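You operate a simulated robot arm through the tools that you are given. There is no shell and no other tool. Be economical: measure what you need, move in short steps, check, and stop when the job is done.

You run a simulated robot arm. Do the job below in one go: nothing can be reset, and whatever is moved stays where it is left.

JOB
Sort the socks from the green box into the DARK and LIGHT pockets.
Fine: the box ends shut and bolted.

The check looks at the end state, three seconds after you hand in, the way a careful person would. Anything else that was tipped, shoved, dropped, spilled or broken makes it a failure.

ROBOT AND FRAMES
A 6-joint arm with a two-finger parallel gripper, fixed in place. Base frame: the origin is at the foot of the arm, x ahead of it, y to its left, z up; the work surface is at about z = 87.4. Units: cm, rad, N and s.
With the tool pointing down near the work surface it reaches from about 24 to 64 cm from the base axis. Its first joint turns from -1.152 to 1.152 rad. Payload 2.7 kg.
The tool frame sits at the grasp point between the pads (the TCP): z along the fingers, y along the line on which they close. The tips reach 2.3 cm beyond it. The gripper opens to 9.4 cm. The fingers are 3.8 cm wide and 1 cm thick; the gripper's body (5.4 by 9.6 cm) begins 3.9 cm behind the TCP.
Orientation is that of the tool frame in the base frame, as a unit quaternion [x, y, z, w]. With the fingers straight down and closing along the base's y, the tool's x points along the base's -x, its y along +y and its z along -z.

CONTROLS
- The arm moves only by the tool drive_tool. Its argument "steps" is a list that holds one entry, the list of rows, each a list of 7 numbers: the shift along the base's x, y, z in units of 40 mm (1.0 is 40 mm), then the turn, a rotation vector about the base's x, y, z in units of 6 degrees (1.0 is 6 degrees), then the finger opening in cm, from 0 to 9.4. In form: [[[x, y, z, wx, wy, wz, grip], ...]]. A call has 1 to 20 rows; each row shifts and turns the commanded pose from where the row before left it. A call with a number of a shift or a turn outside -1 to 1 is refused whole. Rows are played at 5 a second. More than 5 cm and 0.15 rad between two rows, or a gripper value outside its range, and nothing of the call is played. A pose out of reach is approached as far as the arm can. The call stops where the force on the tool passes 40 N (or 10 N more than at its start, if that is more) or the arm is blocked; 0.2 s more then pass. Each finger travels about 4.5 cm/s and halts on what it meets, pressing with about 30 N; the grip force reading is that of the motor and also rises with nothing between the fingers. The clock runs only during rows and for 0.2 s after the last one: add rows that do not move to give the fingers time. It gives the time, the measured TCP pose, the force on the tool (base axes), the opening and the grip force at its end, in the units of the frame above (readings bear some noise), and new pictures: "views" is both (left out), scene, wrist or none.
- Cameras (640 x 400 px; columns grow to the right, rows downward): "scene" is fixed at [6.7, -42.05, 142.2]; the picture's right is [0.86, -0.52, 0.00], its down [-0.19, -0.32, -0.93] and it looks along [0.48, 0.79, -0.37] (base axes); focal length 308 px, centre (320, 200). "wrist" rides on the gripper at [8.6, 1.6, -7.4] in the tool frame; the picture's right is [-0.18, 0.98, 0.00], its down [-0.58, -0.11, -0.81] and it looks along [-0.79, -0.15, 0.59] (tool axes); focal length 243 px, centre (320, 200). There is no depth. A picture from a camera that has moved, and an enlarged one, comes with that camera's place and axes in the base frame and with its lens.
- inspect(camera, box): a new picture of the part [left, top, right, bottom] of that camera's present view, enlarged. It takes no simulated time.
- close_job(): hands the job in; it is judged then, once.

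Work in short steps. Places have to be worked out from the pictures, the camera data and where the tool is seen: move nearer, look again, correct. Check each grasp and each placing, and mend what went wrong. You have 120 turns and 200 pictures in all, those below and enlarged ones among them. Open the gripper and draw the arm clear of the work before you hand the job in, unless the task says otherwise; then end with one line.

The tools are called after "Emit:" as a command line: name --argument value ..., lists and objects as JSON in quotes. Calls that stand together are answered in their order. drive_tool: Moves the arm, as the interface text tells. Its arguments: {"type":"object","properties":{"steps":{"type":"array","items":{"type":"array","items":{"type":"array","items":{"type":"number"}}}},"views":{"type":"string","enum":["both","scene","wrist","none"]}},"required":["steps"]} The other tools are called the same way: inspect (camera, box) takes an enlarged picture of a part of a camera's view; close_job () hands the job in.

At the start:

```text
clock: 0.0
tool_pos: [35.87, 1.01, 130.82]
tool_rot: [0.0, 1.0, 0.0, 0.0]
wrist_force: [0.1, 0.7, 0.4]
gripper_width: 9.42
grasp_force: 0.0
```

scene: 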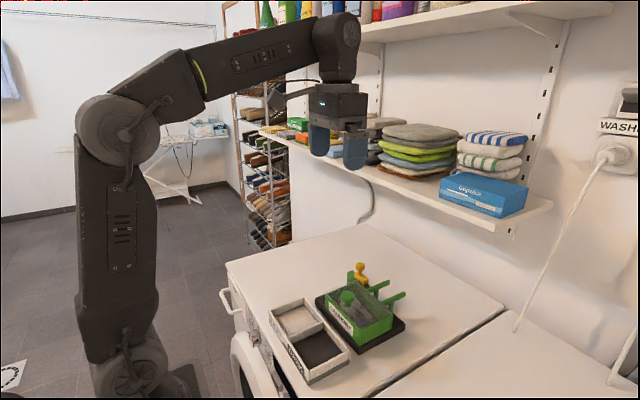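
wrist: 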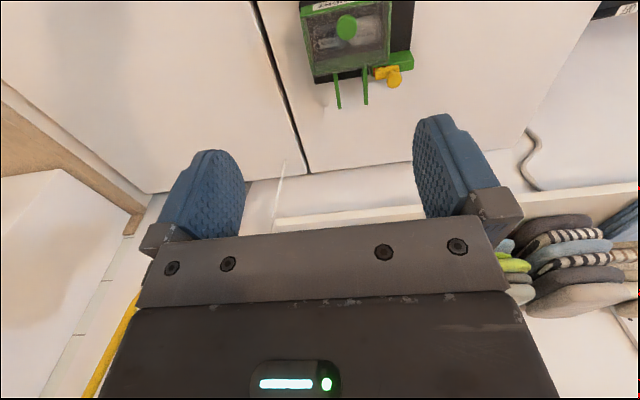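

I start by enlarging the box and pockets in the scene view, and the box in the wrist view.

Emit:
inspect --camera "scene" --box '[250, 250, 420, 390]'

Emit:
inspect --camera "wrist" --box '[260, 0, 440, 115]'

```text
2.86 times, centred on (335, 320) of scene
camera zoom: at [6.7, -42.05, 142.2], right [0.86, -0.52, 0.0], down [-0.19, -0.32, -0.93], along [0.48, 0.79, -0.37], focal length 880 px, centre (277, -143)
```

zoom: 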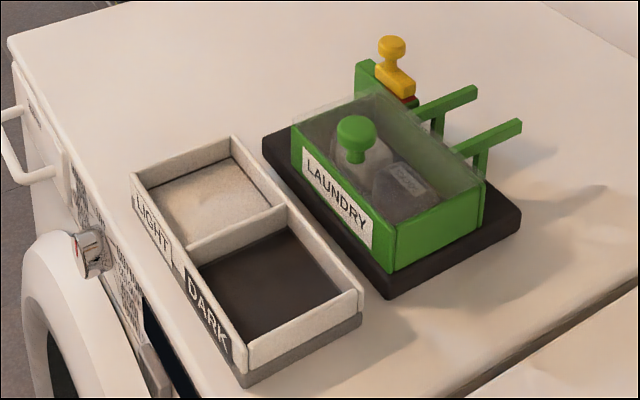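

```text
3.48 times, centred on (350, 58) of wrist
camera zoom: at [27.36, 2.65, 138.24], right [0.18, 0.98, 0.0], down [0.58, -0.11, 0.81], along [0.79, -0.15, -0.59], focal length 844 px, centre (216, 696)
```

zoom: 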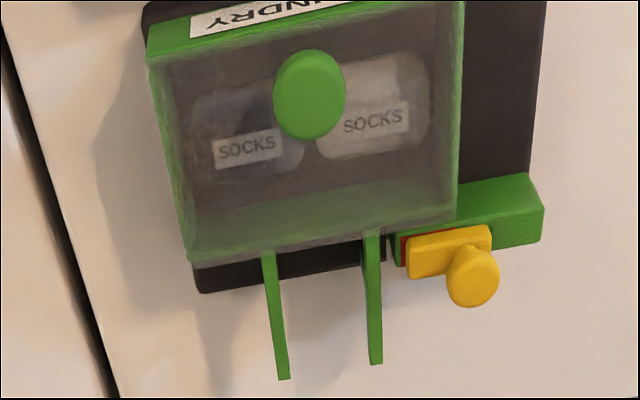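

The tray looks to be at about x 26–36, y −5.5–13, with DARK on the −y side. The box is at about x 39–52 with its lid knob near (41, 2, 97), and the yellow bolt is at the rear left. I'll pitch the tool to look down on the box from nearer.

Emit:
drive_tool --steps '[[[0, 0, -0.5, 0, 1, 0, 9.4], [0, 0, -0.5, 0, 1, 0, 9.4], [0, 0, -0.5, 0, 1, 0, 9.4], [0, 0, -0.5, 0, 1, 0, 9.4], [0, 0, 0, 0, 1, 0, 9.4], [0, 0, 0, 0, 0, 0, 9.4]]]' --views "wrist"

```text
clock: 1.4
tool_pos: [34.89, 1.01, 120.23]
tool_rot: [0.0, 0.966, 0.0, -0.257]
wrist_force: [0.5, -0.3, 0.1]
gripper_width: 9.41
grasp_force: 0.0
out of reach, approached as far as the arm can: row 5
camera wrist: at [31.31, 2.68, 131.01], right [0.16, 0.98, -0.09], down [0.91, -0.11, 0.41], along [0.39, -0.15, -0.91], focal length 243 px, centre (320, 200)
```

wrist: 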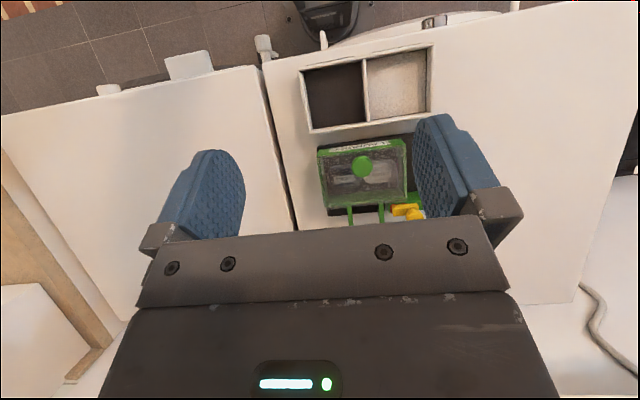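

The whole workplace shows now; I enlarge it.

Emit:
inspect --camera "wrist" --box '[290, 30, 450, 235]'

Emit:
inspect --camera "scene" --box '[310, 255, 420, 355]'

```text
1.95 times, centred on (370, 132) of wrist
camera zoom: at [31.31, 2.68, 131.01], right [0.16, 0.98, -0.09], down [0.91, -0.11, 0.41], along [0.39, -0.15, -0.91], focal length 473 px, centre (222, 332)
```

zoom: 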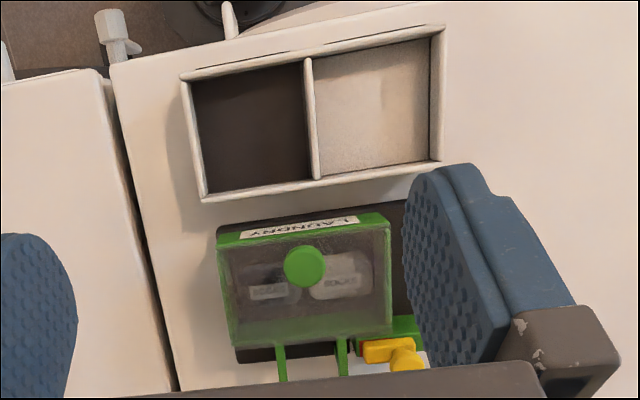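

```text
4.00 times, centred on (365, 305) of scene
camera zoom: at [6.7, -42.05, 142.2], right [0.86, -0.52, 0.0], down [-0.19, -0.32, -0.93], along [0.48, 0.79, -0.37], focal length 1233 px, centre (140, -220)
```

zoom: 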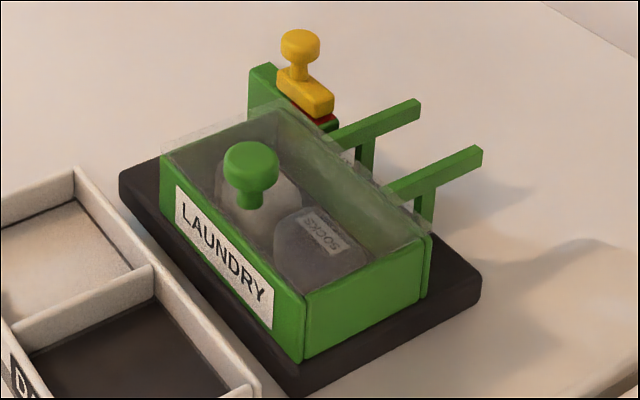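

The bolt detail decides how the lid opens; I enlarge it in both views.

Emit:
inspect --camera "scene" --box '[340, 255, 412, 300]'

Emit:
drive_tool --steps '[[[0, 0.6, -0.5, 0, -1, 0, 9.4], [0, 0.6, -0.7, 0, -1, 0, 9.4], [0, 0.6, -0.7, 0, -1, 0, 9.4], [0, 0, -0.7, 0, 0, 0, 9.4], [0, 0, 0, 0, 0, 0, 9.4]]]' --views "wrist"

```text
8.89 times, centred on (376, 278) of scene
camera zoom: at [6.7, -42.05, 142.2], right [0.86, -0.52, 0.0], down [-0.19, -0.32, -0.93], along [0.48, 0.79, -0.37], focal length 2739 px, centre (-178, -489)
```

zoom: 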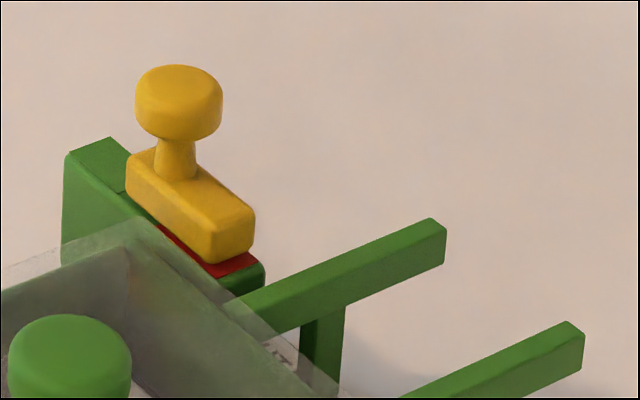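

```text
clock: 2.6
tool_pos: [34.96, 8.28, 110.04]
tool_rot: [0.0, 0.995, 0.0, -0.104]
wrist_force: [-0.3, -0.3, -0.3]
gripper_width: 9.41
grasp_force: 0.0
camera wrist: at [28.1, 9.88, 119.12], right [0.18, 0.98, -0.04], down [0.74, -0.11, 0.67], along [0.65, -0.15, -0.74], focal length 243 px, centre (320, 200)
```

wrist: 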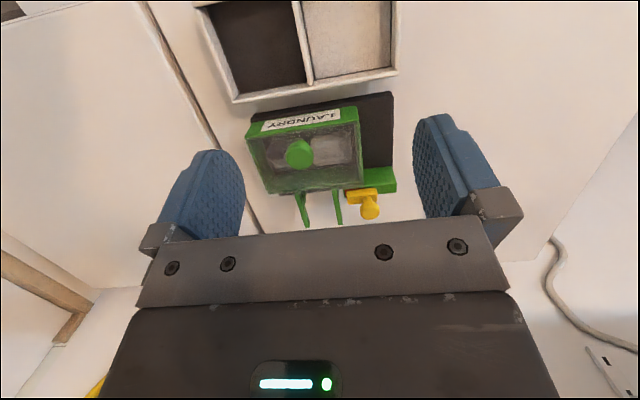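

Emit:
inspect --camera "wrist" --box '[235, 95, 411, 230]'

Emit:
inspect --camera "wrist" --box '[320, 150, 410, 225]'

```text
2.96 times, centred on (323, 162) of wrist
camera zoom: at [28.1, 9.88, 119.12], right [0.18, 0.98, -0.04], down [0.74, -0.11, 0.67], along [0.65, -0.15, -0.74], focal length 719 px, centre (311, 311)
```

zoom: 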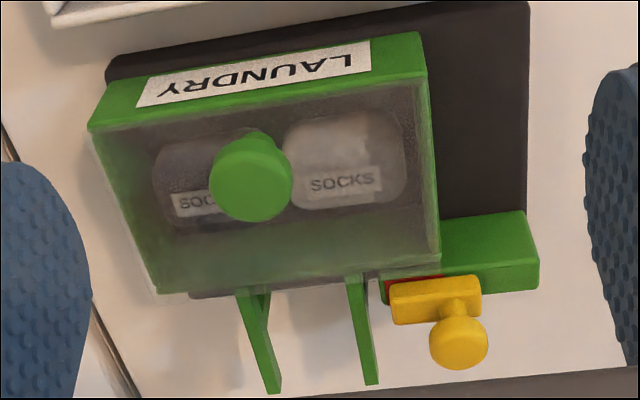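

```text
5.33 times, centred on (365, 188) of wrist
camera zoom: at [28.1, 9.88, 119.12], right [0.18, 0.98, -0.04], down [0.74, -0.11, 0.67], along [0.65, -0.15, -0.74], focal length 1294 px, centre (80, 267)
```

zoom: 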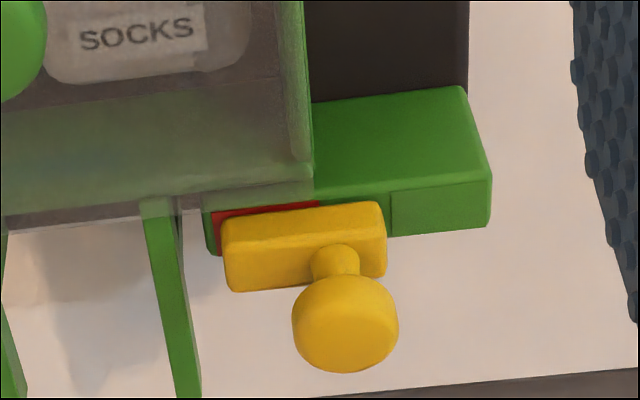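

The yellow bolt body spans about y 8.5–12.7 just behind the lid, whose edge is at y≈11, so the box is now bolted. The bolt must go +y and then the lid slides +x on the rails. By triangulation the bolt knob is at about (51.7, 11.3, 95.7) and the lid knob at about (42.2, 3.9, 95.3). I straighten the tool and go above the bolt knob.

Emit:
drive_tool --steps '[[[0.8, 0.15, 0, 0, -1, 0, 5.5], [0.9, 0.15, 0, 0, -1, 0, 5.5], [0.9, 0.15, -0.5, 0, 0, 0, 5.5], [0.8, 0.15, -0.5, 0, 0, 0, 5.5], [0.8, 0.15, -0.5, 0, 0, 0, 5.5], [0, 0, -0.5, 0, 0, 0, 5.5], [0, 0, 0, 0, 0, 0, 5.5]]]'

```text
clock: 4.2
tool_pos: [51.4, 11.22, 102.19]
tool_rot: [0.0, 1.0, 0.0, 0.0]
wrist_force: [-0.2, -0.3, 0.2]
gripper_width: 5.5
grasp_force: 0.2
camera wrist: at [42.93, 12.84, 109.51], right [0.18, 0.98, 0.0], down [0.58, -0.11, 0.81], along [0.79, -0.15, -0.59], focal length 243 px, centre (320, 200)
```

scene: 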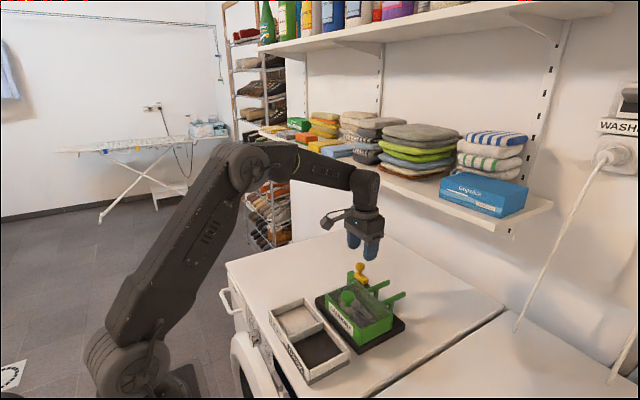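
wrist: 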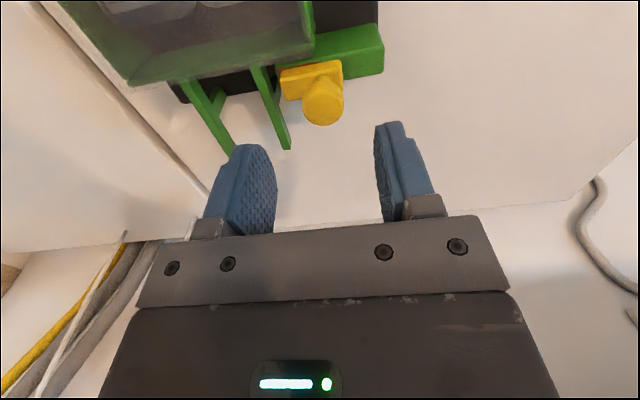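

The knob reads at (51.4, 11.4), right under the TCP. I descend to z≈95.7 and close gently, checking.

Emit:
drive_tool --steps '[[[0, 0, -0.6, 0, 0, 0, 5.5], [0, 0, -0.5, 0, 0, 0, 5.5], [0, 0.03, -0.5, 0, 0, 0, 5.5], [0, 0, 0, 0, 0, 0, 4], [0, 0, 0, 0, 0, 0, 2.2], [0, 0, 0, 0, 0, 0, 2.2], [0, 0, 0, 0, 0, 0, 2.2]]]'

Emit:
inspect --camera "scene" --box '[320, 220, 420, 320]'

```text
clock: 5.8
tool_pos: [51.43, 11.19, 95.88]
tool_rot: [0.0, 1.0, 0.001, 0.002]
wrist_force: [2.5, 5.9, 12.4]
gripper_width: 2.6
grasp_force: 4.4
camera wrist: at [42.99, 12.95, 103.22], right [0.18, 0.98, 0.0], down [0.58, -0.11, 0.81], along [0.79, -0.15, -0.59], focal length 243 px, centre (320, 200)
```

scene: 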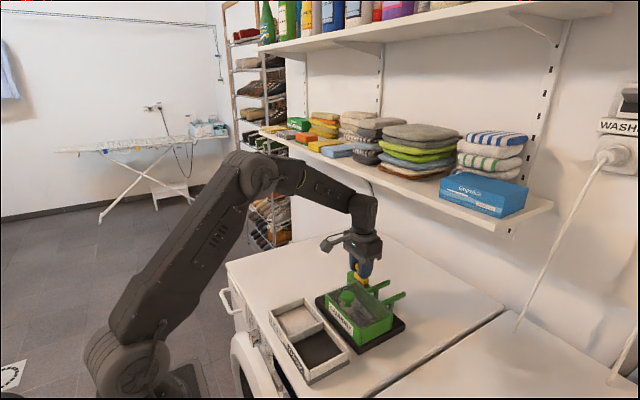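
wrist: 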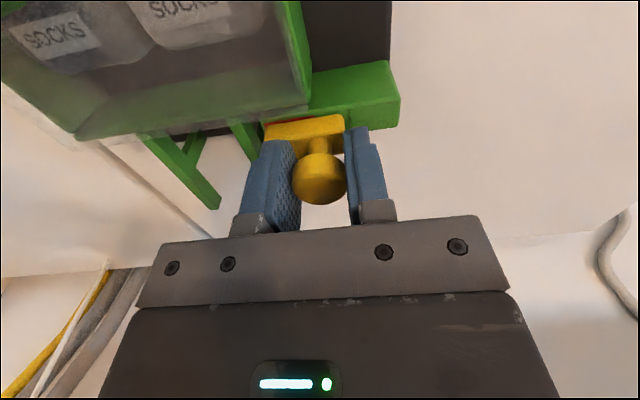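

```text
4.00 times, centred on (370, 270) of scene
camera zoom: at [6.69, -42.04, 142.21], right [0.86, -0.52, 0.0], down [-0.19, -0.32, -0.93], along [0.48, 0.79, -0.37], focal length 1233 px, centre (120, -80)
```

zoom: 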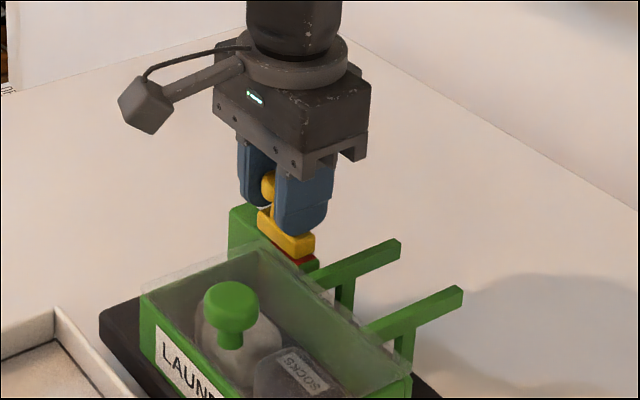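

Knob is gripped (2.6 cm) with a little downward contact. I raise 1 mm and slide it +y in small steps.

Emit:
drive_tool --steps '[[[0, 0, 0.04, 0, 0, 0, 2.0], [0, 0.15, 0, 0, 0, 0, 2.0], [0, 0.15, 0, 0, 0, 0, 2.0], [0, 0.1, 0, 0, 0, 0, 2.0], [0, 0, 0, 0, 0, 0, 2.0]]]' --views "wrist"

```text
clock: 7.0
tool_pos: [51.5, 12.94, 95.75]
tool_rot: [0.0, 1.0, 0.0, -0.002]
wrist_force: [-11.5, -0.1, 7.0]
gripper_width: 2.46
grasp_force: 29.7
camera wrist: at [43.05, 14.59, 103.28], right [0.18, 0.98, 0.0], down [0.58, -0.11, 0.8], along [0.79, -0.15, -0.59], focal length 243 px, centre (320, 200)
```

wrist: 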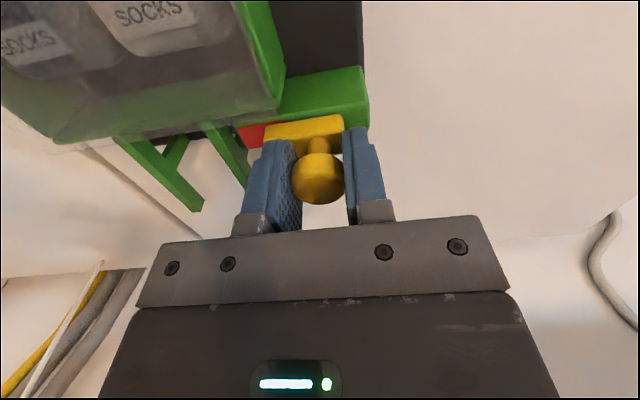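

The bolt slides freely and more red is uncovered. I continue +y.

Emit:
drive_tool --steps '[[[0, 0.15, 0, 0, 0, 0, 2.0], [0, 0.15, 0, 0, 0, 0, 2.0], [0, 0.1, 0, 0, 0, 0, 2.0], [0, 0, 0, 0, 0, 0, 2.0]]]' --views "wrist"

Emit:
inspect --camera "wrist" --box '[200, 50, 400, 220]'

```text
clock: 8.0
tool_pos: [51.61, 14.48, 95.81]
tool_rot: [0.0, 1.0, -0.001, -0.004]
wrist_force: [-25.0, -6.6, 11.5]
gripper_width: 2.44
grasp_force: 29.4
camera wrist: at [43.15, 16.13, 103.29], right [0.18, 0.98, 0.0], down [0.59, -0.11, 0.8], along [0.79, -0.15, -0.59], focal length 243 px, centre (320, 200)
```

wrist: 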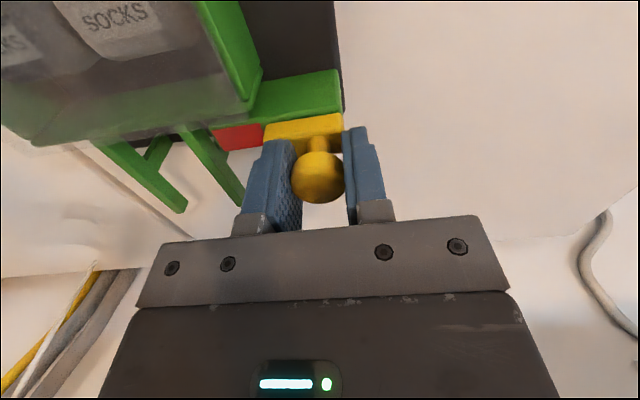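

```text
2.35 times, centred on (300, 135) of wrist
camera zoom: at [43.15, 16.13, 103.29], right [0.18, 0.98, 0.0], down [0.59, -0.11, 0.8], along [0.79, -0.15, -0.59], focal length 571 px, centre (367, 353)
```

zoom: 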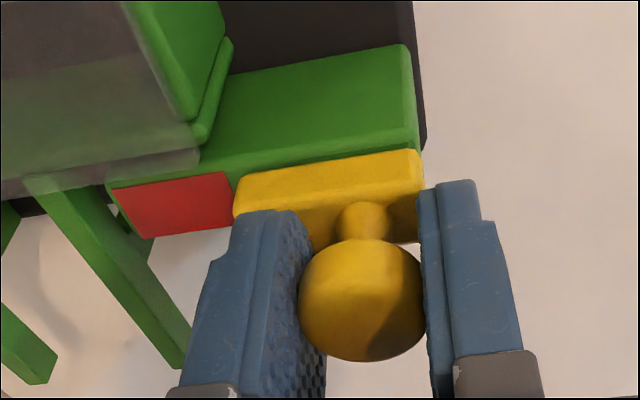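

The bolt's end is now past the lid's edge and its far end is flush with the block. I release and rise, then go above the lid knob.

Emit:
drive_tool --steps '[[[0, 0, 0, 0, 0, 0, 4.5], [0, 0, 0, 0, 0, 0, 5], [0, 0, 0.8, 0, 0, 0, 5], [0, 0, 1, 0, 0, 0, 5], [-0.8, -0.9, 0, 0, 0, 0, 5], [-0.8, -0.9, 0, 0, 0, 0, 5], [-0.7, -0.85, 0, 0, 0, 0, 5], [0, 0, 0, 0, 0, 0, 5]]]'

Emit:
inspect --camera "scene" --box '[310, 240, 420, 350]'

```text
clock: 9.8
tool_pos: [42.45, 3.95, 102.65]
tool_rot: [0.0, 1.0, 0.0, 0.0]
wrist_force: [0.1, -0.1, 0.0]
gripper_width: 5.0
grasp_force: 0.0
camera wrist: at [33.95, 5.52, 110.21], right [0.18, 0.98, 0.0], down [0.58, -0.11, 0.81], along [0.79, -0.15, -0.59], focal length 243 px, centre (320, 200)
```

scene: 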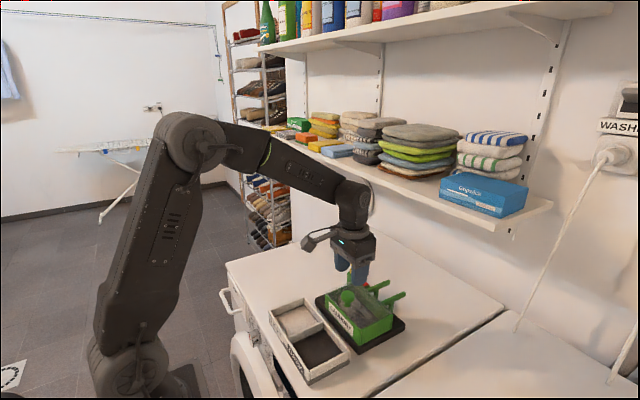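
wrist: 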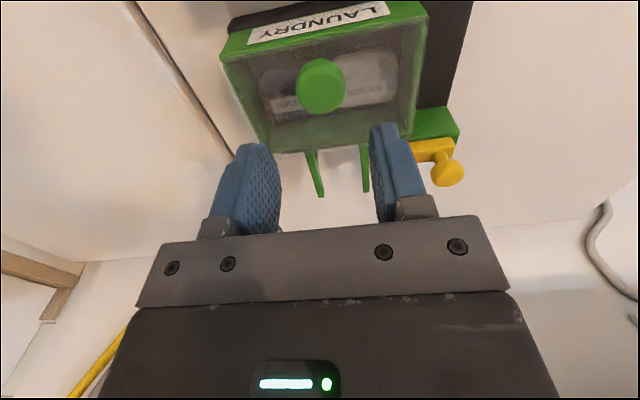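

```text
3.64 times, centred on (365, 295) of scene
camera zoom: at [6.69, -42.05, 142.2], right [0.86, -0.52, 0.0], down [-0.19, -0.32, -0.93], along [0.48, 0.79, -0.37], focal length 1121 px, centre (156, -146)
```

zoom: 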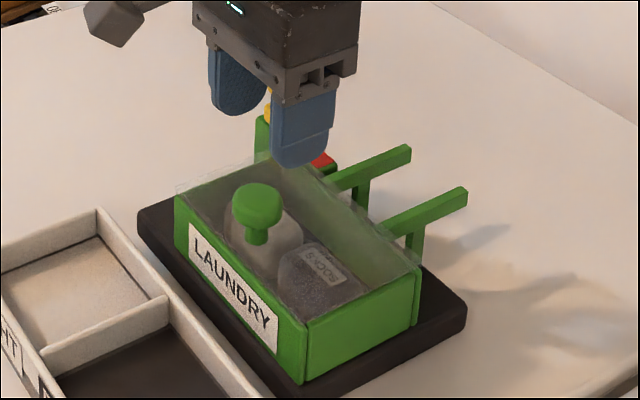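

The lid knob reads at about (41.8, 4.2), its top at ≈95.7. I descend over it to TCP z≈95 and close.

Emit:
drive_tool --steps '[[[-0.15, 0.05, -0.6, 0, 0, 0, 5], [0, 0, -0.6, 0, 0, 0, 5], [0, 0, -0.4, 0, 0, 0, 5], [0, 0, -0.25, 0, 0, 0, 5], [0, 0, 0, 0, 0, 0, 3.5], [0, 0, 0, 0, 0, 0, 2], [0, 0, 0, 0, 0, 0, 2], [0, 0, 0, 0, 0, 0, 2]]]' --views "wrist"

Emit:
inspect --camera "scene" --box '[310, 240, 420, 350]'

```text
clock: 11.6
tool_pos: [41.71, 3.99, 95.47]
tool_rot: [-0.001, 1.0, 0.0, 0.0]
wrist_force: [0.1, -4.1, 0.6]
gripper_width: 3.13
grasp_force: 29.9
camera wrist: at [33.31, 5.66, 102.92], right [0.18, 0.98, 0.0], down [0.58, -0.11, 0.81], along [0.79, -0.15, -0.59], focal length 243 px, centre (320, 200)
```

wrist: 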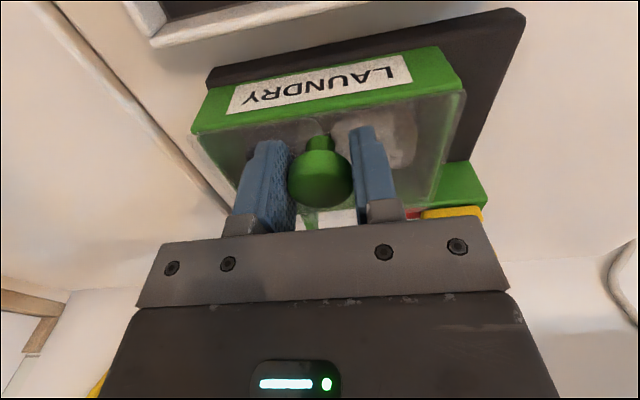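

```text
3.64 times, centred on (365, 295) of scene
camera zoom: at [6.7, -42.06, 142.2], right [0.86, -0.52, 0.0], down [-0.19, -0.32, -0.93], along [0.48, 0.79, -0.37], focal length 1121 px, centre (156, -146)
```

zoom: 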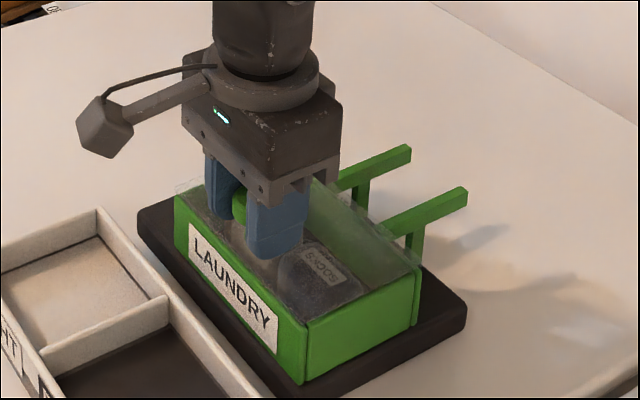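

Lid knob is held (3.1 cm) at TCP x=41.7. I slide it +x in small steps.

Emit:
drive_tool --steps '[[[0.2, 0, 0, 0, 0, 0, 2], [0.25, 0, 0, 0, 0, 0, 2], [0.25, 0, 0, 0, 0, 0, 2], [0.25, 0, 0, 0, 0, 0, 2], [0, 0, 0, 0, 0, 0, 2]]]' --views "wrist"

Emit:
inspect --camera "scene" --box '[310, 240, 420, 350]'

```text
clock: 12.8
tool_pos: [45.78, 3.86, 95.66]
tool_rot: [0.001, 1.0, 0.0, 0.001]
wrist_force: [0.0, 0.2, 0.5]
gripper_width: 2.01
grasp_force: 0.1
camera wrist: at [37.36, 5.56, 103.07], right [0.18, 0.98, 0.0], down [0.58, -0.11, 0.81], along [0.79, -0.15, -0.59], focal length 243 px, centre (320, 200)
```

wrist: 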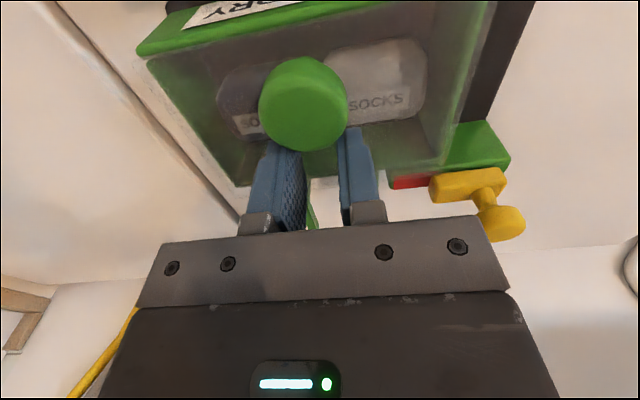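

```text
3.64 times, centred on (365, 295) of scene
camera zoom: at [6.7, -42.05, 142.2], right [0.86, -0.52, 0.0], down [-0.19, -0.32, -0.93], along [0.48, 0.79, -0.37], focal length 1121 px, centre (156, -146)
```

zoom: 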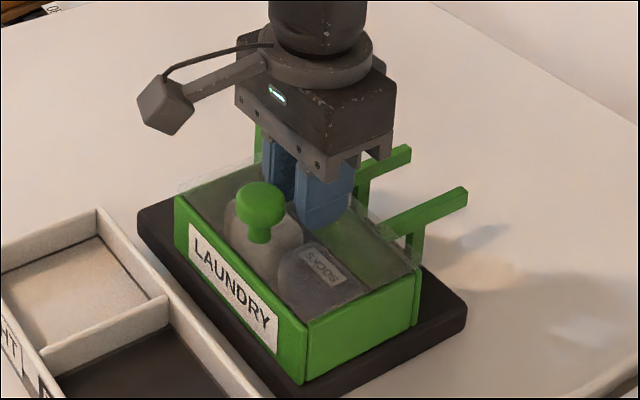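

The fingers slipped off and the lid barely moved, so either something still holds it or my grip was poor. I look closely at the bolt end and the lid's rear.

Emit:
inspect --camera "wrist" --box '[360, 90, 540, 240]'

Emit:
inspect --camera "wrist" --box '[130, 0, 360, 200]'

```text
2.67 times, centred on (450, 165) of wrist
camera zoom: at [37.36, 5.56, 103.07], right [0.18, 0.98, 0.0], down [0.58, -0.11, 0.81], along [0.79, -0.15, -0.59], focal length 647 px, centre (-27, 293)
```

zoom: 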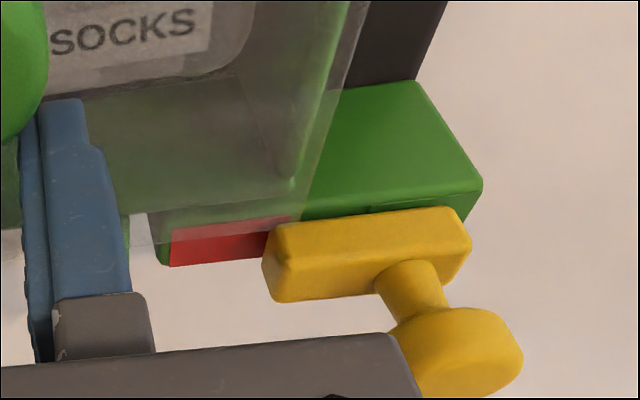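

```text
2.00 times, centred on (245, 100) of wrist
camera zoom: at [37.36, 5.56, 103.07], right [0.18, 0.98, 0.0], down [0.58, -0.11, 0.81], along [0.79, -0.15, -0.59], focal length 485 px, centre (470, 400)
```

zoom: 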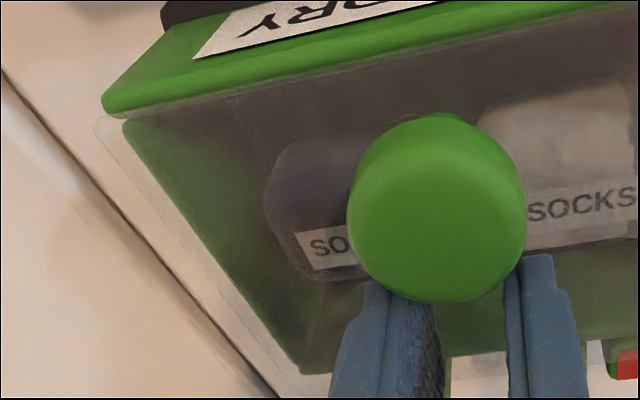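

By geometry the bolt's inner end (y≈10.4) still slightly overlaps the lid's edge (y≈11.2), with room left on the block. I go back above the bolt knob to push it further +y.

Emit:
drive_tool --steps '[[[0, 0, 0.9, 0, 0, 0, 5.5], [0, 0, 0.7, 0, 0, 0, 5.5], [0.7, 0.9, 0, 0, 0, 0, 5.5], [0.7, 0.9, 0, 0, 0, 0, 5.5], [0.05, 0.75, 0, 0, 0, 0, 5.5], [0, 0, 0, 0, 0, 0, 5.5]]]' --views "wrist"

Emit:
inspect --camera "wrist" --box '[240, 0, 420, 150]'

```text
clock: 14.2
tool_pos: [51.4, 14.21, 101.69]
tool_rot: [0.0, 1.0, 0.0, 0.001]
wrist_force: [1.2, 0.1, -0.4]
gripper_width: 5.49
grasp_force: 0.0
camera wrist: at [42.89, 15.88, 109.2], right [0.18, 0.98, 0.0], down [0.58, -0.11, 0.81], along [0.79, -0.15, -0.59], focal length 243 px, centre (320, 200)
```

wrist: 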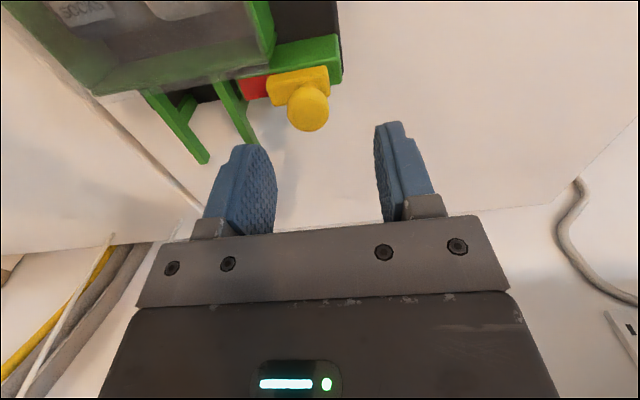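

```text
2.67 times, centred on (330, 75) of wrist
camera zoom: at [42.89, 15.88, 109.2], right [0.18, 0.98, 0.0], down [0.58, -0.11, 0.81], along [0.79, -0.15, -0.59], focal length 647 px, centre (293, 533)
```

zoom: 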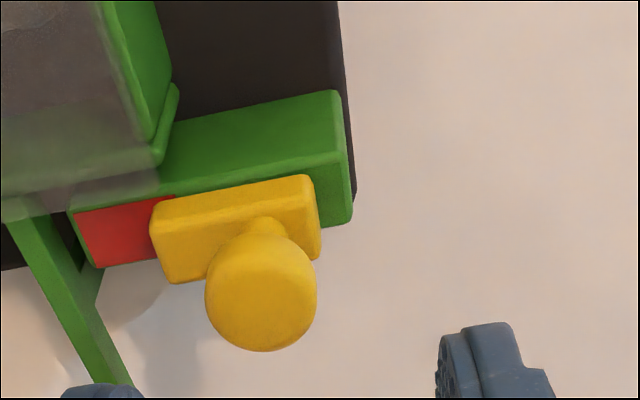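

The bolt knob is at about (51.5, 13.5), with roughly 1.2 cm of block left. I grip it there and slide further +y until it stops.

Emit:
drive_tool --steps '[[[0, -0.15, -0.6, 0, 0, 0, 5.5], [0, 0, -0.5, 0, 0, 0, 5.5], [0.02, 0, -0.35, 0, 0, 0, 5.5], [0, 0, 0, 0, 0, 0, 4], [0, 0, 0, 0, 0, 0, 2], [0, 0, 0, 0, 0, 0, 2], [0, 0, 0, 0, 0, 0, 2], [0, 0.15, 0, 0, 0, 0, 2], [0, 0.15, 0, 0, 0, 0, 2], [0, 0, 0, 0, 0, 0, 2]]]' --views "wrist"

Emit:
inspect --camera "wrist" --box '[200, 50, 400, 220]'

```text
clock: 16.4
tool_pos: [51.63, 14.53, 96.02]
tool_rot: [0.001, 1.0, -0.002, -0.002]
wrist_force: [4.1, -22.1, -0.7]
gripper_width: 2.47
grasp_force: 30.0
camera wrist: at [43.15, 16.23, 103.47], right [0.19, 0.98, 0.0], down [0.58, -0.11, 0.8], along [0.79, -0.15, -0.59], focal length 243 px, centre (320, 200)
```

wrist: 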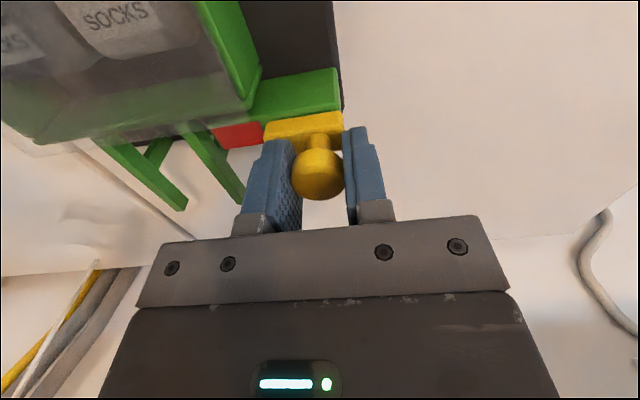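

```text
2.35 times, centred on (300, 135) of wrist
camera zoom: at [43.15, 16.23, 103.47], right [0.19, 0.98, 0.0], down [0.58, -0.11, 0.8], along [0.79, -0.15, -0.59], focal length 571 px, centre (367, 353)
```

zoom: 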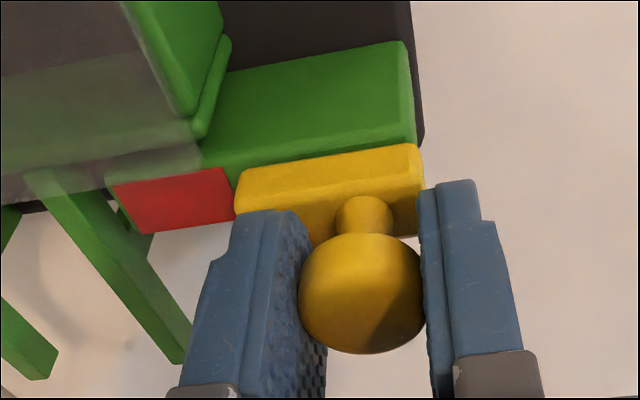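

The bolt hits its stop at y≈14.5 (22 N). I release, rise, and check whether it stays there.

Emit:
drive_tool --steps '[[[0, -0.03, 0, 0, 0, 0, 3.5], [0, 0, 0, 0, 0, 0, 5.5], [0, 0, 0, 0, 0, 0, 5.5], [0, 0, 0.7, 0, 0, 0, 5.5], [0, -0.1, 0.75, 0, 0, 0, 5.5], [0, 0, 0, 0, 0, 0, 5.5]]]' --views "none"

Emit:
inspect --camera "wrist" --box '[240, 0, 420, 150]'

```text
clock: 17.8
tool_pos: [51.7, 14.3, 101.76]
tool_rot: [0.0, 1.0, -0.001, 0.0]
wrist_force: [-0.5, 0.4, 0.2]
gripper_width: 5.48
grasp_force: 0.0
```

```text
2.67 times, centred on (330, 75) of wrist
camera zoom: at [43.28, 15.98, 109.3], right [0.18, 0.98, 0.0], down [0.58, -0.11, 0.81], along [0.79, -0.15, -0.59], focal length 647 px, centre (293, 533)
```

zoom: 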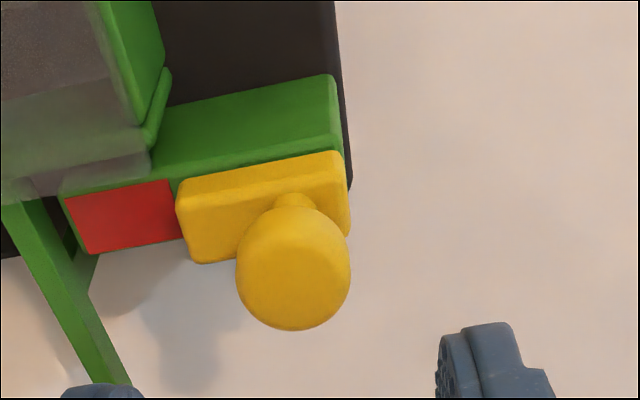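

Now the bolt is fully back and clear of the lid. I return to the lid knob, gripping a bit lower.

Emit:
drive_tool --steps '[[[-0.9, -0.9, 0, 0, 0, 0, 5.5], [-0.9, -0.9, 0, 0, 0, 0, 5.5], [-0.68, -0.75, 0, 0, 0, 0, 5.5], [0, 0, -0.8, 0, 0, 0, 5.5], [0, 0, -0.6, 0, 0, 0, 5.5], [0, 0, -0.35, 0, 0, 0, 5.5], [0, 0, 0, 0, 0, 0, 3.5], [0, 0, 0, 0, 0, 0, 2], [0, 0, 0, 0, 0, 0, 2], [0, 0, 0, 0, 0, 0, 2]]]' --views "wrist"

```text
refused: row 1 steps farther than a row can; nothing moved
```

Row too long (5.1 cm); I split it more finely.

Emit:
drive_tool --steps '[[[-0.8, -0.8, 0, 0, 0, 0, 5.5], [-0.8, -0.8, 0, 0, 0, 0, 5.5], [-0.8, -0.8, 0, 0, 0, 0, 5.5], [-0.08, -0.15, 0, 0, 0, 0, 5.5], [0, 0, -0.8, 0, 0, 0, 5.5], [0, 0, -0.6, 0, 0, 0, 5.5], [0, 0, -0.35, 0, 0, 0, 5.5], [0, 0, 0, 0, 0, 0, 3.5], [0, 0, 0, 0, 0, 0, 2], [0, 0, 0, 0, 0, 0, 2], [0, 0, 0, 0, 0, 0, 2]]]' --views "wrist"

```text
clock: 20.2
tool_pos: [41.89, 3.97, 94.99]
tool_rot: [0.0, 1.0, -0.001, 0.001]
wrist_force: [-0.2, -17.5, 19.4]
gripper_width: 3.11
grasp_force: 30.1
camera wrist: at [33.32, 5.67, 102.44], right [0.18, 0.98, 0.0], down [0.58, -0.11, 0.81], along [0.79, -0.15, -0.59], focal length 243 px, centre (320, 200)
```

wrist: 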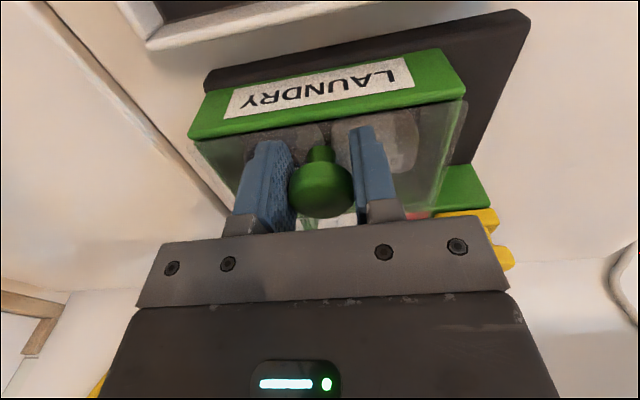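

I'm pressing on the lid (19 N), so I ease up 3 mm, centre a bit in y, and pull +x a short way.

Emit:
drive_tool --steps '[[[0, 0.03, 0.07, 0, 0, 0, 2], [0.15, 0, 0, 0, 0, 0, 2], [0.15, 0, 0, 0, 0, 0, 2], [0.15, 0, 0, 0, 0, 0, 2], [0, 0, 0, 0, 0, 0, 2]]]' --views "wrist"

Emit:
inspect --camera "scene" --box '[310, 240, 420, 350]'

```text
clock: 21.4
tool_pos: [43.52, 4.17, 95.06]
tool_rot: [0.001, 1.0, 0.0, -0.003]
wrist_force: [-0.9, -20.9, 0.1]
gripper_width: 3.12
grasp_force: 30.2
camera wrist: at [34.99, 5.83, 102.6], right [0.19, 0.98, 0.0], down [0.59, -0.11, 0.8], along [0.79, -0.15, -0.6], focal length 243 px, centre (320, 200)
```

wrist: 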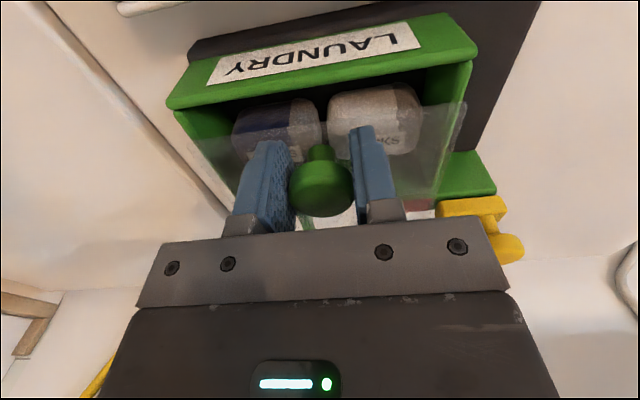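

```text
3.64 times, centred on (365, 295) of scene
camera zoom: at [6.72, -42.1, 142.18], right [0.86, -0.52, 0.0], down [-0.19, -0.32, -0.93], along [0.48, 0.79, -0.37], focal length 1121 px, centre (156, -146)
```

zoom: 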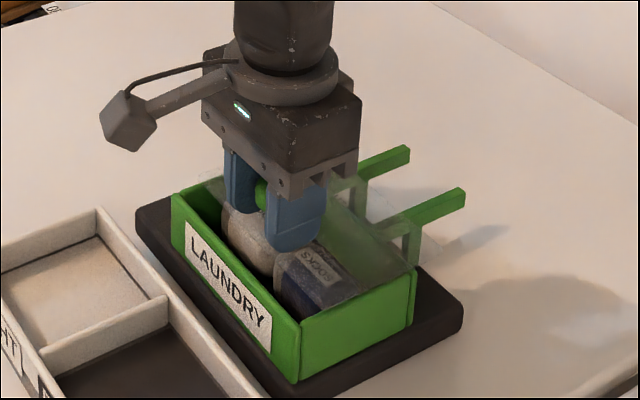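

The lid slides cleanly. I relieve the sideways load and keep pulling +x.

Emit:
drive_tool --steps '[[[0.1, -0.06, 0, 0, 0, 0, 2], [0.2, 0, 0, 0, 0, 0, 2], [0.2, 0, 0, 0, 0, 0, 2], [0.2, 0, 0, 0, 0, 0, 2], [0.2, 0, 0, 0, 0, 0, 2], [0.2, 0, 0, 0, 0, 0, 2], [0, 0, 0, 0, 0, 0, 2]]]' --views "wrist"

Emit:
inspect --camera "scene" --box '[310, 240, 440, 350]'

```text
clock: 23.0
tool_pos: [47.87, 4.09, 95.29]
tool_rot: [-0.001, 1.0, 0.0, 0.0]
wrist_force: [-1.0, 11.3, 0.8]
gripper_width: 3.13
grasp_force: 29.7
camera wrist: at [39.43, 5.74, 102.74], right [0.18, 0.98, 0.0], down [0.58, -0.11, 0.81], along [0.79, -0.15, -0.59], focal length 243 px, centre (320, 200)
```

wrist: 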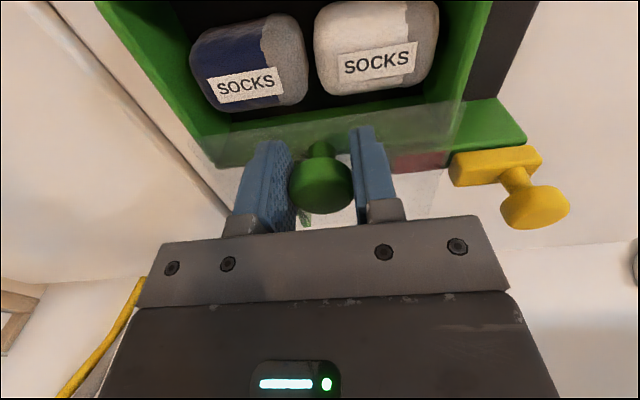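

```text
3.64 times, centred on (375, 295) of scene
camera zoom: at [6.72, -42.01, 142.21], right [0.86, -0.52, 0.0], down [-0.19, -0.32, -0.93], along [0.48, 0.79, -0.37], focal length 1121 px, centre (120, -146)
```

zoom: 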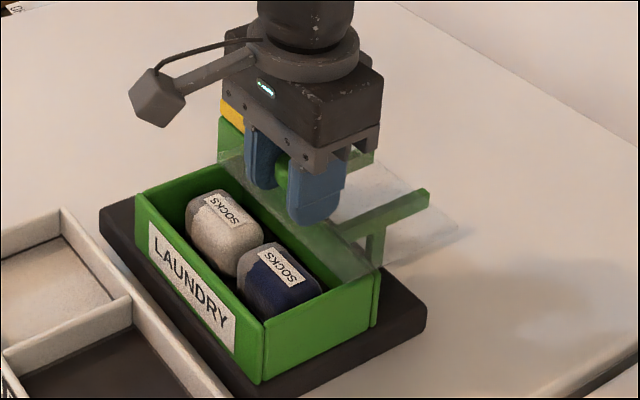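

Both socks (navy and cream) are exposed. I pull about 1.6 cm more for clearance, then release and rise.

Emit:
drive_tool --steps '[[[0.2, -0.02, 0, 0, 0, 0, 2], [0.2, 0, 0, 0, 0, 0, 2], [0, 0, 0, 0, 0, 0, 2], [0, 0, 0, 0, 0, 0, 4], [0, 0, 0, 0, 0, 0, 5], [0, 0, 0.8, 0, 0, 0, 5], [0, 0, 0.8, 0, 0, 0, 5], [-0.9, 0, 0.2, 0, 0, 0, 5], [-0.9, 0, 0.2, 0, 0, 0, 5], [-0.9, 0, 0, 0, 0, 0, 5], [0, 0, 0, 0, 0, 0, 5]]]'

Emit:
inspect --camera "scene" --box '[310, 240, 440, 350]'

Emit:
inspect --camera "wrist" --box '[200, 0, 470, 170]'

```text
clock: 25.4
tool_pos: [38.61, 4.05, 103.22]
tool_rot: [0.0, 1.0, 0.001, 0.0]
wrist_force: [-0.3, -0.1, 0.6]
gripper_width: 5.02
grasp_force: 0.0
camera wrist: at [30.08, 5.66, 110.71], right [0.18, 0.98, 0.0], down [0.58, -0.11, 0.81], along [0.79, -0.15, -0.59], focal length 243 px, centre (320, 200)
```

scene: 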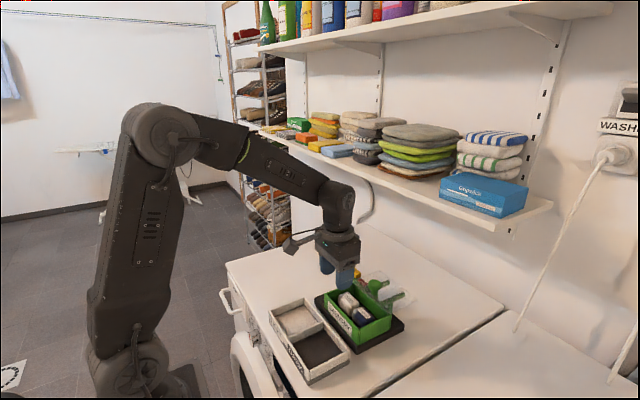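
wrist: 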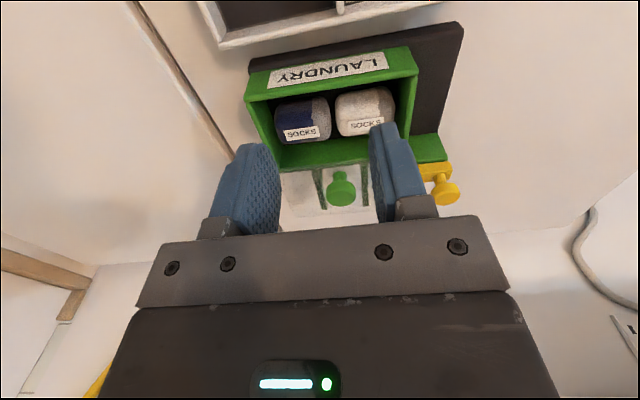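

```text
3.64 times, centred on (375, 295) of scene
camera zoom: at [6.69, -42.05, 142.2], right [0.86, -0.52, 0.0], down [-0.19, -0.32, -0.93], along [0.48, 0.79, -0.37], focal length 1121 px, centre (120, -146)
```

zoom: 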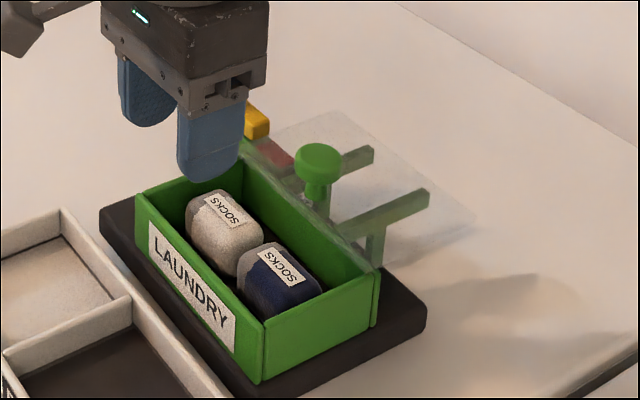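

```text
2.35 times, centred on (335, 85) of wrist
camera zoom: at [30.08, 5.66, 110.71], right [0.18, 0.98, 0.0], down [0.58, -0.11, 0.81], along [0.79, -0.15, -0.59], focal length 571 px, centre (285, 471)
```

zoom: 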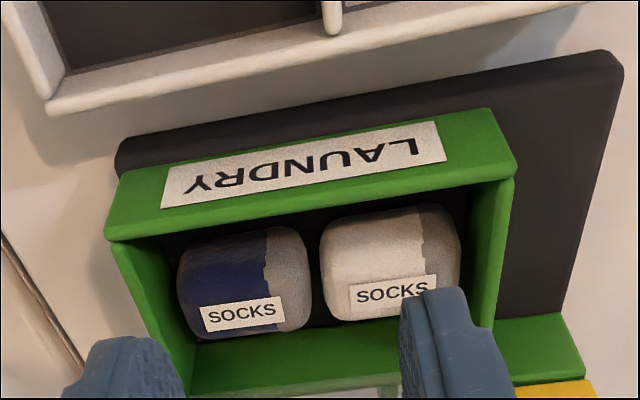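

Two bundles: navy near (44.5, 1) and cream near (45, 7.2), snug side by side in y, so they'll need to be gripped along x. I pitch the tool to see the box from above and measure gaps and the lid edge.

Emit:
drive_tool --steps '[[[0, 0, 0.8, 0, 1, 0, 9], [0, 0, 0.5, 0, 1, 0, 9], [0.4, 0, 0, 0, 1, 0, 9], [0.6, 0, 0, 0, 1, 0, 9], [0.6, 0, 0, 0, 1, 0, 9], [0, 0, 0, 0, 0, 0, 9]]]' --views "wrist"

Emit:
inspect --camera "wrist" --box '[200, 20, 500, 230]'

```text
clock: 26.8
tool_pos: [45.11, 3.97, 108.53]
tool_rot: [0.001, 0.965, 0.0, -0.261]
wrist_force: [-0.5, -0.1, 0.2]
gripper_width: 9.0
grasp_force: 0.1
camera wrist: at [41.52, 5.63, 119.29], right [0.16, 0.98, -0.09], down [0.91, -0.11, 0.41], along [0.39, -0.15, -0.91], focal length 243 px, centre (320, 200)
```

wrist: 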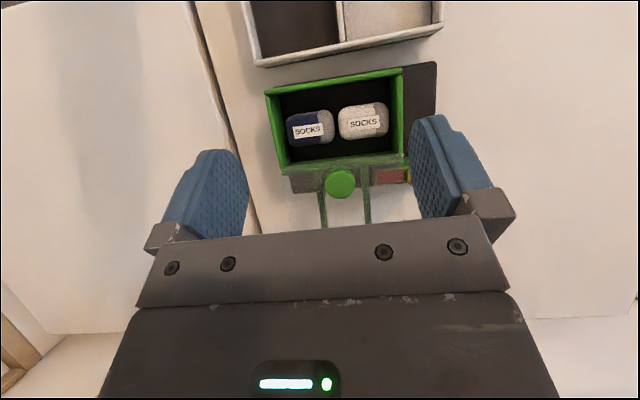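

```text
1.90 times, centred on (350, 125) of wrist
camera zoom: at [41.52, 5.63, 119.29], right [0.16, 0.98, -0.09], down [0.91, -0.11, 0.41], along [0.39, -0.15, -0.91], focal length 462 px, centre (263, 343)
```

zoom: 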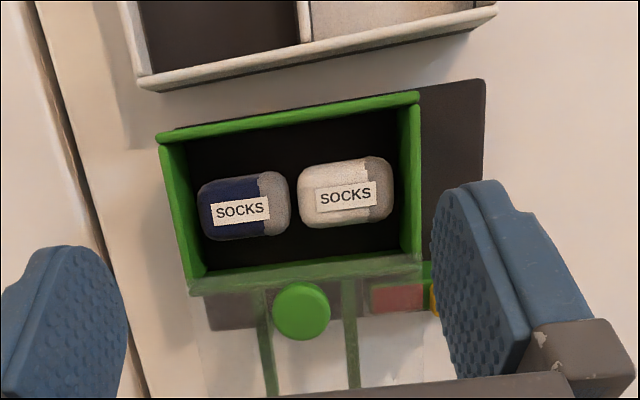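

Measured: socks are centred at about (44.8, 1.3) and (44.9, 7.2), 4.2 cm in x and 5.5 cm in y, with the box interior at x≈40.9–49. The gripper turned 90° fits, but its body would come near the lid knob (50.1, 4.1). I re-grip the knob and pull the lid a bit further.

Emit:
drive_tool --steps '[[[0.25, 0, 0, 0, -1, 0, 5.5], [0.25, 0, 0, 0, -1, 0, 5.5], [0.25, 0, -0.2, 0, -1, 0, 5.5], [0.25, 0, -0.4, 0, -1, 0, 5.5], [0.25, 0, -0.6, 0, -1, 0, 5.5], [0, 0, -0.7, 0, 0, 0, 5.5], [0, 0, -0.7, 0, 0, 0, 5.5], [0, 0, -0.7, 0, 0, 0, 5.5], [0, 0, 0, 0, 0, 0, 5.5]]]' --views "wrist"

```text
clock: 28.8
tool_pos: [50.02, 3.86, 95.31]
tool_rot: [0.001, 1.0, 0.0, 0.0]
wrist_force: [0.4, 0.0, 0.3]
gripper_width: 5.49
grasp_force: 0.1
camera wrist: at [41.51, 5.56, 102.79], right [0.18, 0.98, 0.0], down [0.58, -0.11, 0.81], along [0.79, -0.15, -0.59], focal length 243 px, centre (320, 200)
```

wrist: 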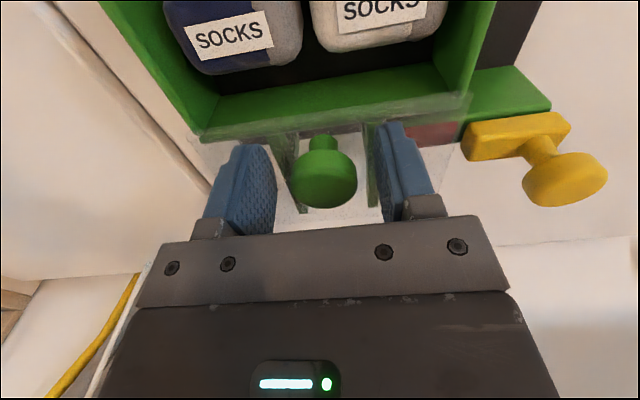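

The fingers straddle the knob. I close and pull up to 1.6 cm more, watching force.

Emit:
drive_tool --steps '[[[0, 0.04, 0, 0, 0, 0, 3.5], [0, 0, 0, 0, 0, 0, 2], [0, 0, 0, 0, 0, 0, 2], [0, 0, 0, 0, 0, 0, 2], [0.1, 0, 0, 0, 0, 0, 2], [0.1, 0, 0, 0, 0, 0, 2], [0.1, 0, 0, 0, 0, 0, 2], [0.1, 0, 0, 0, 0, 0, 2], [0, 0, 0, 0, 0, 0, 2]]]' --views "wrist"

```text
clock: 30.8
tool_pos: [51.71, 4.18, 95.29]
tool_rot: [0.001, 1.0, -0.001, 0.001]
wrist_force: [-0.3, -7.3, 13.9]
gripper_width: 3.08
grasp_force: 30.1
camera wrist: at [43.21, 5.71, 102.76], right [0.18, 0.98, 0.0], down [0.58, -0.11, 0.81], along [0.79, -0.15, -0.59], focal length 243 px, centre (320, 200)
```

wrist: 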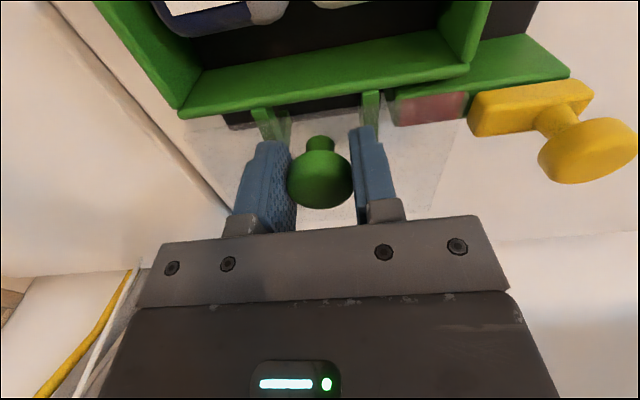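

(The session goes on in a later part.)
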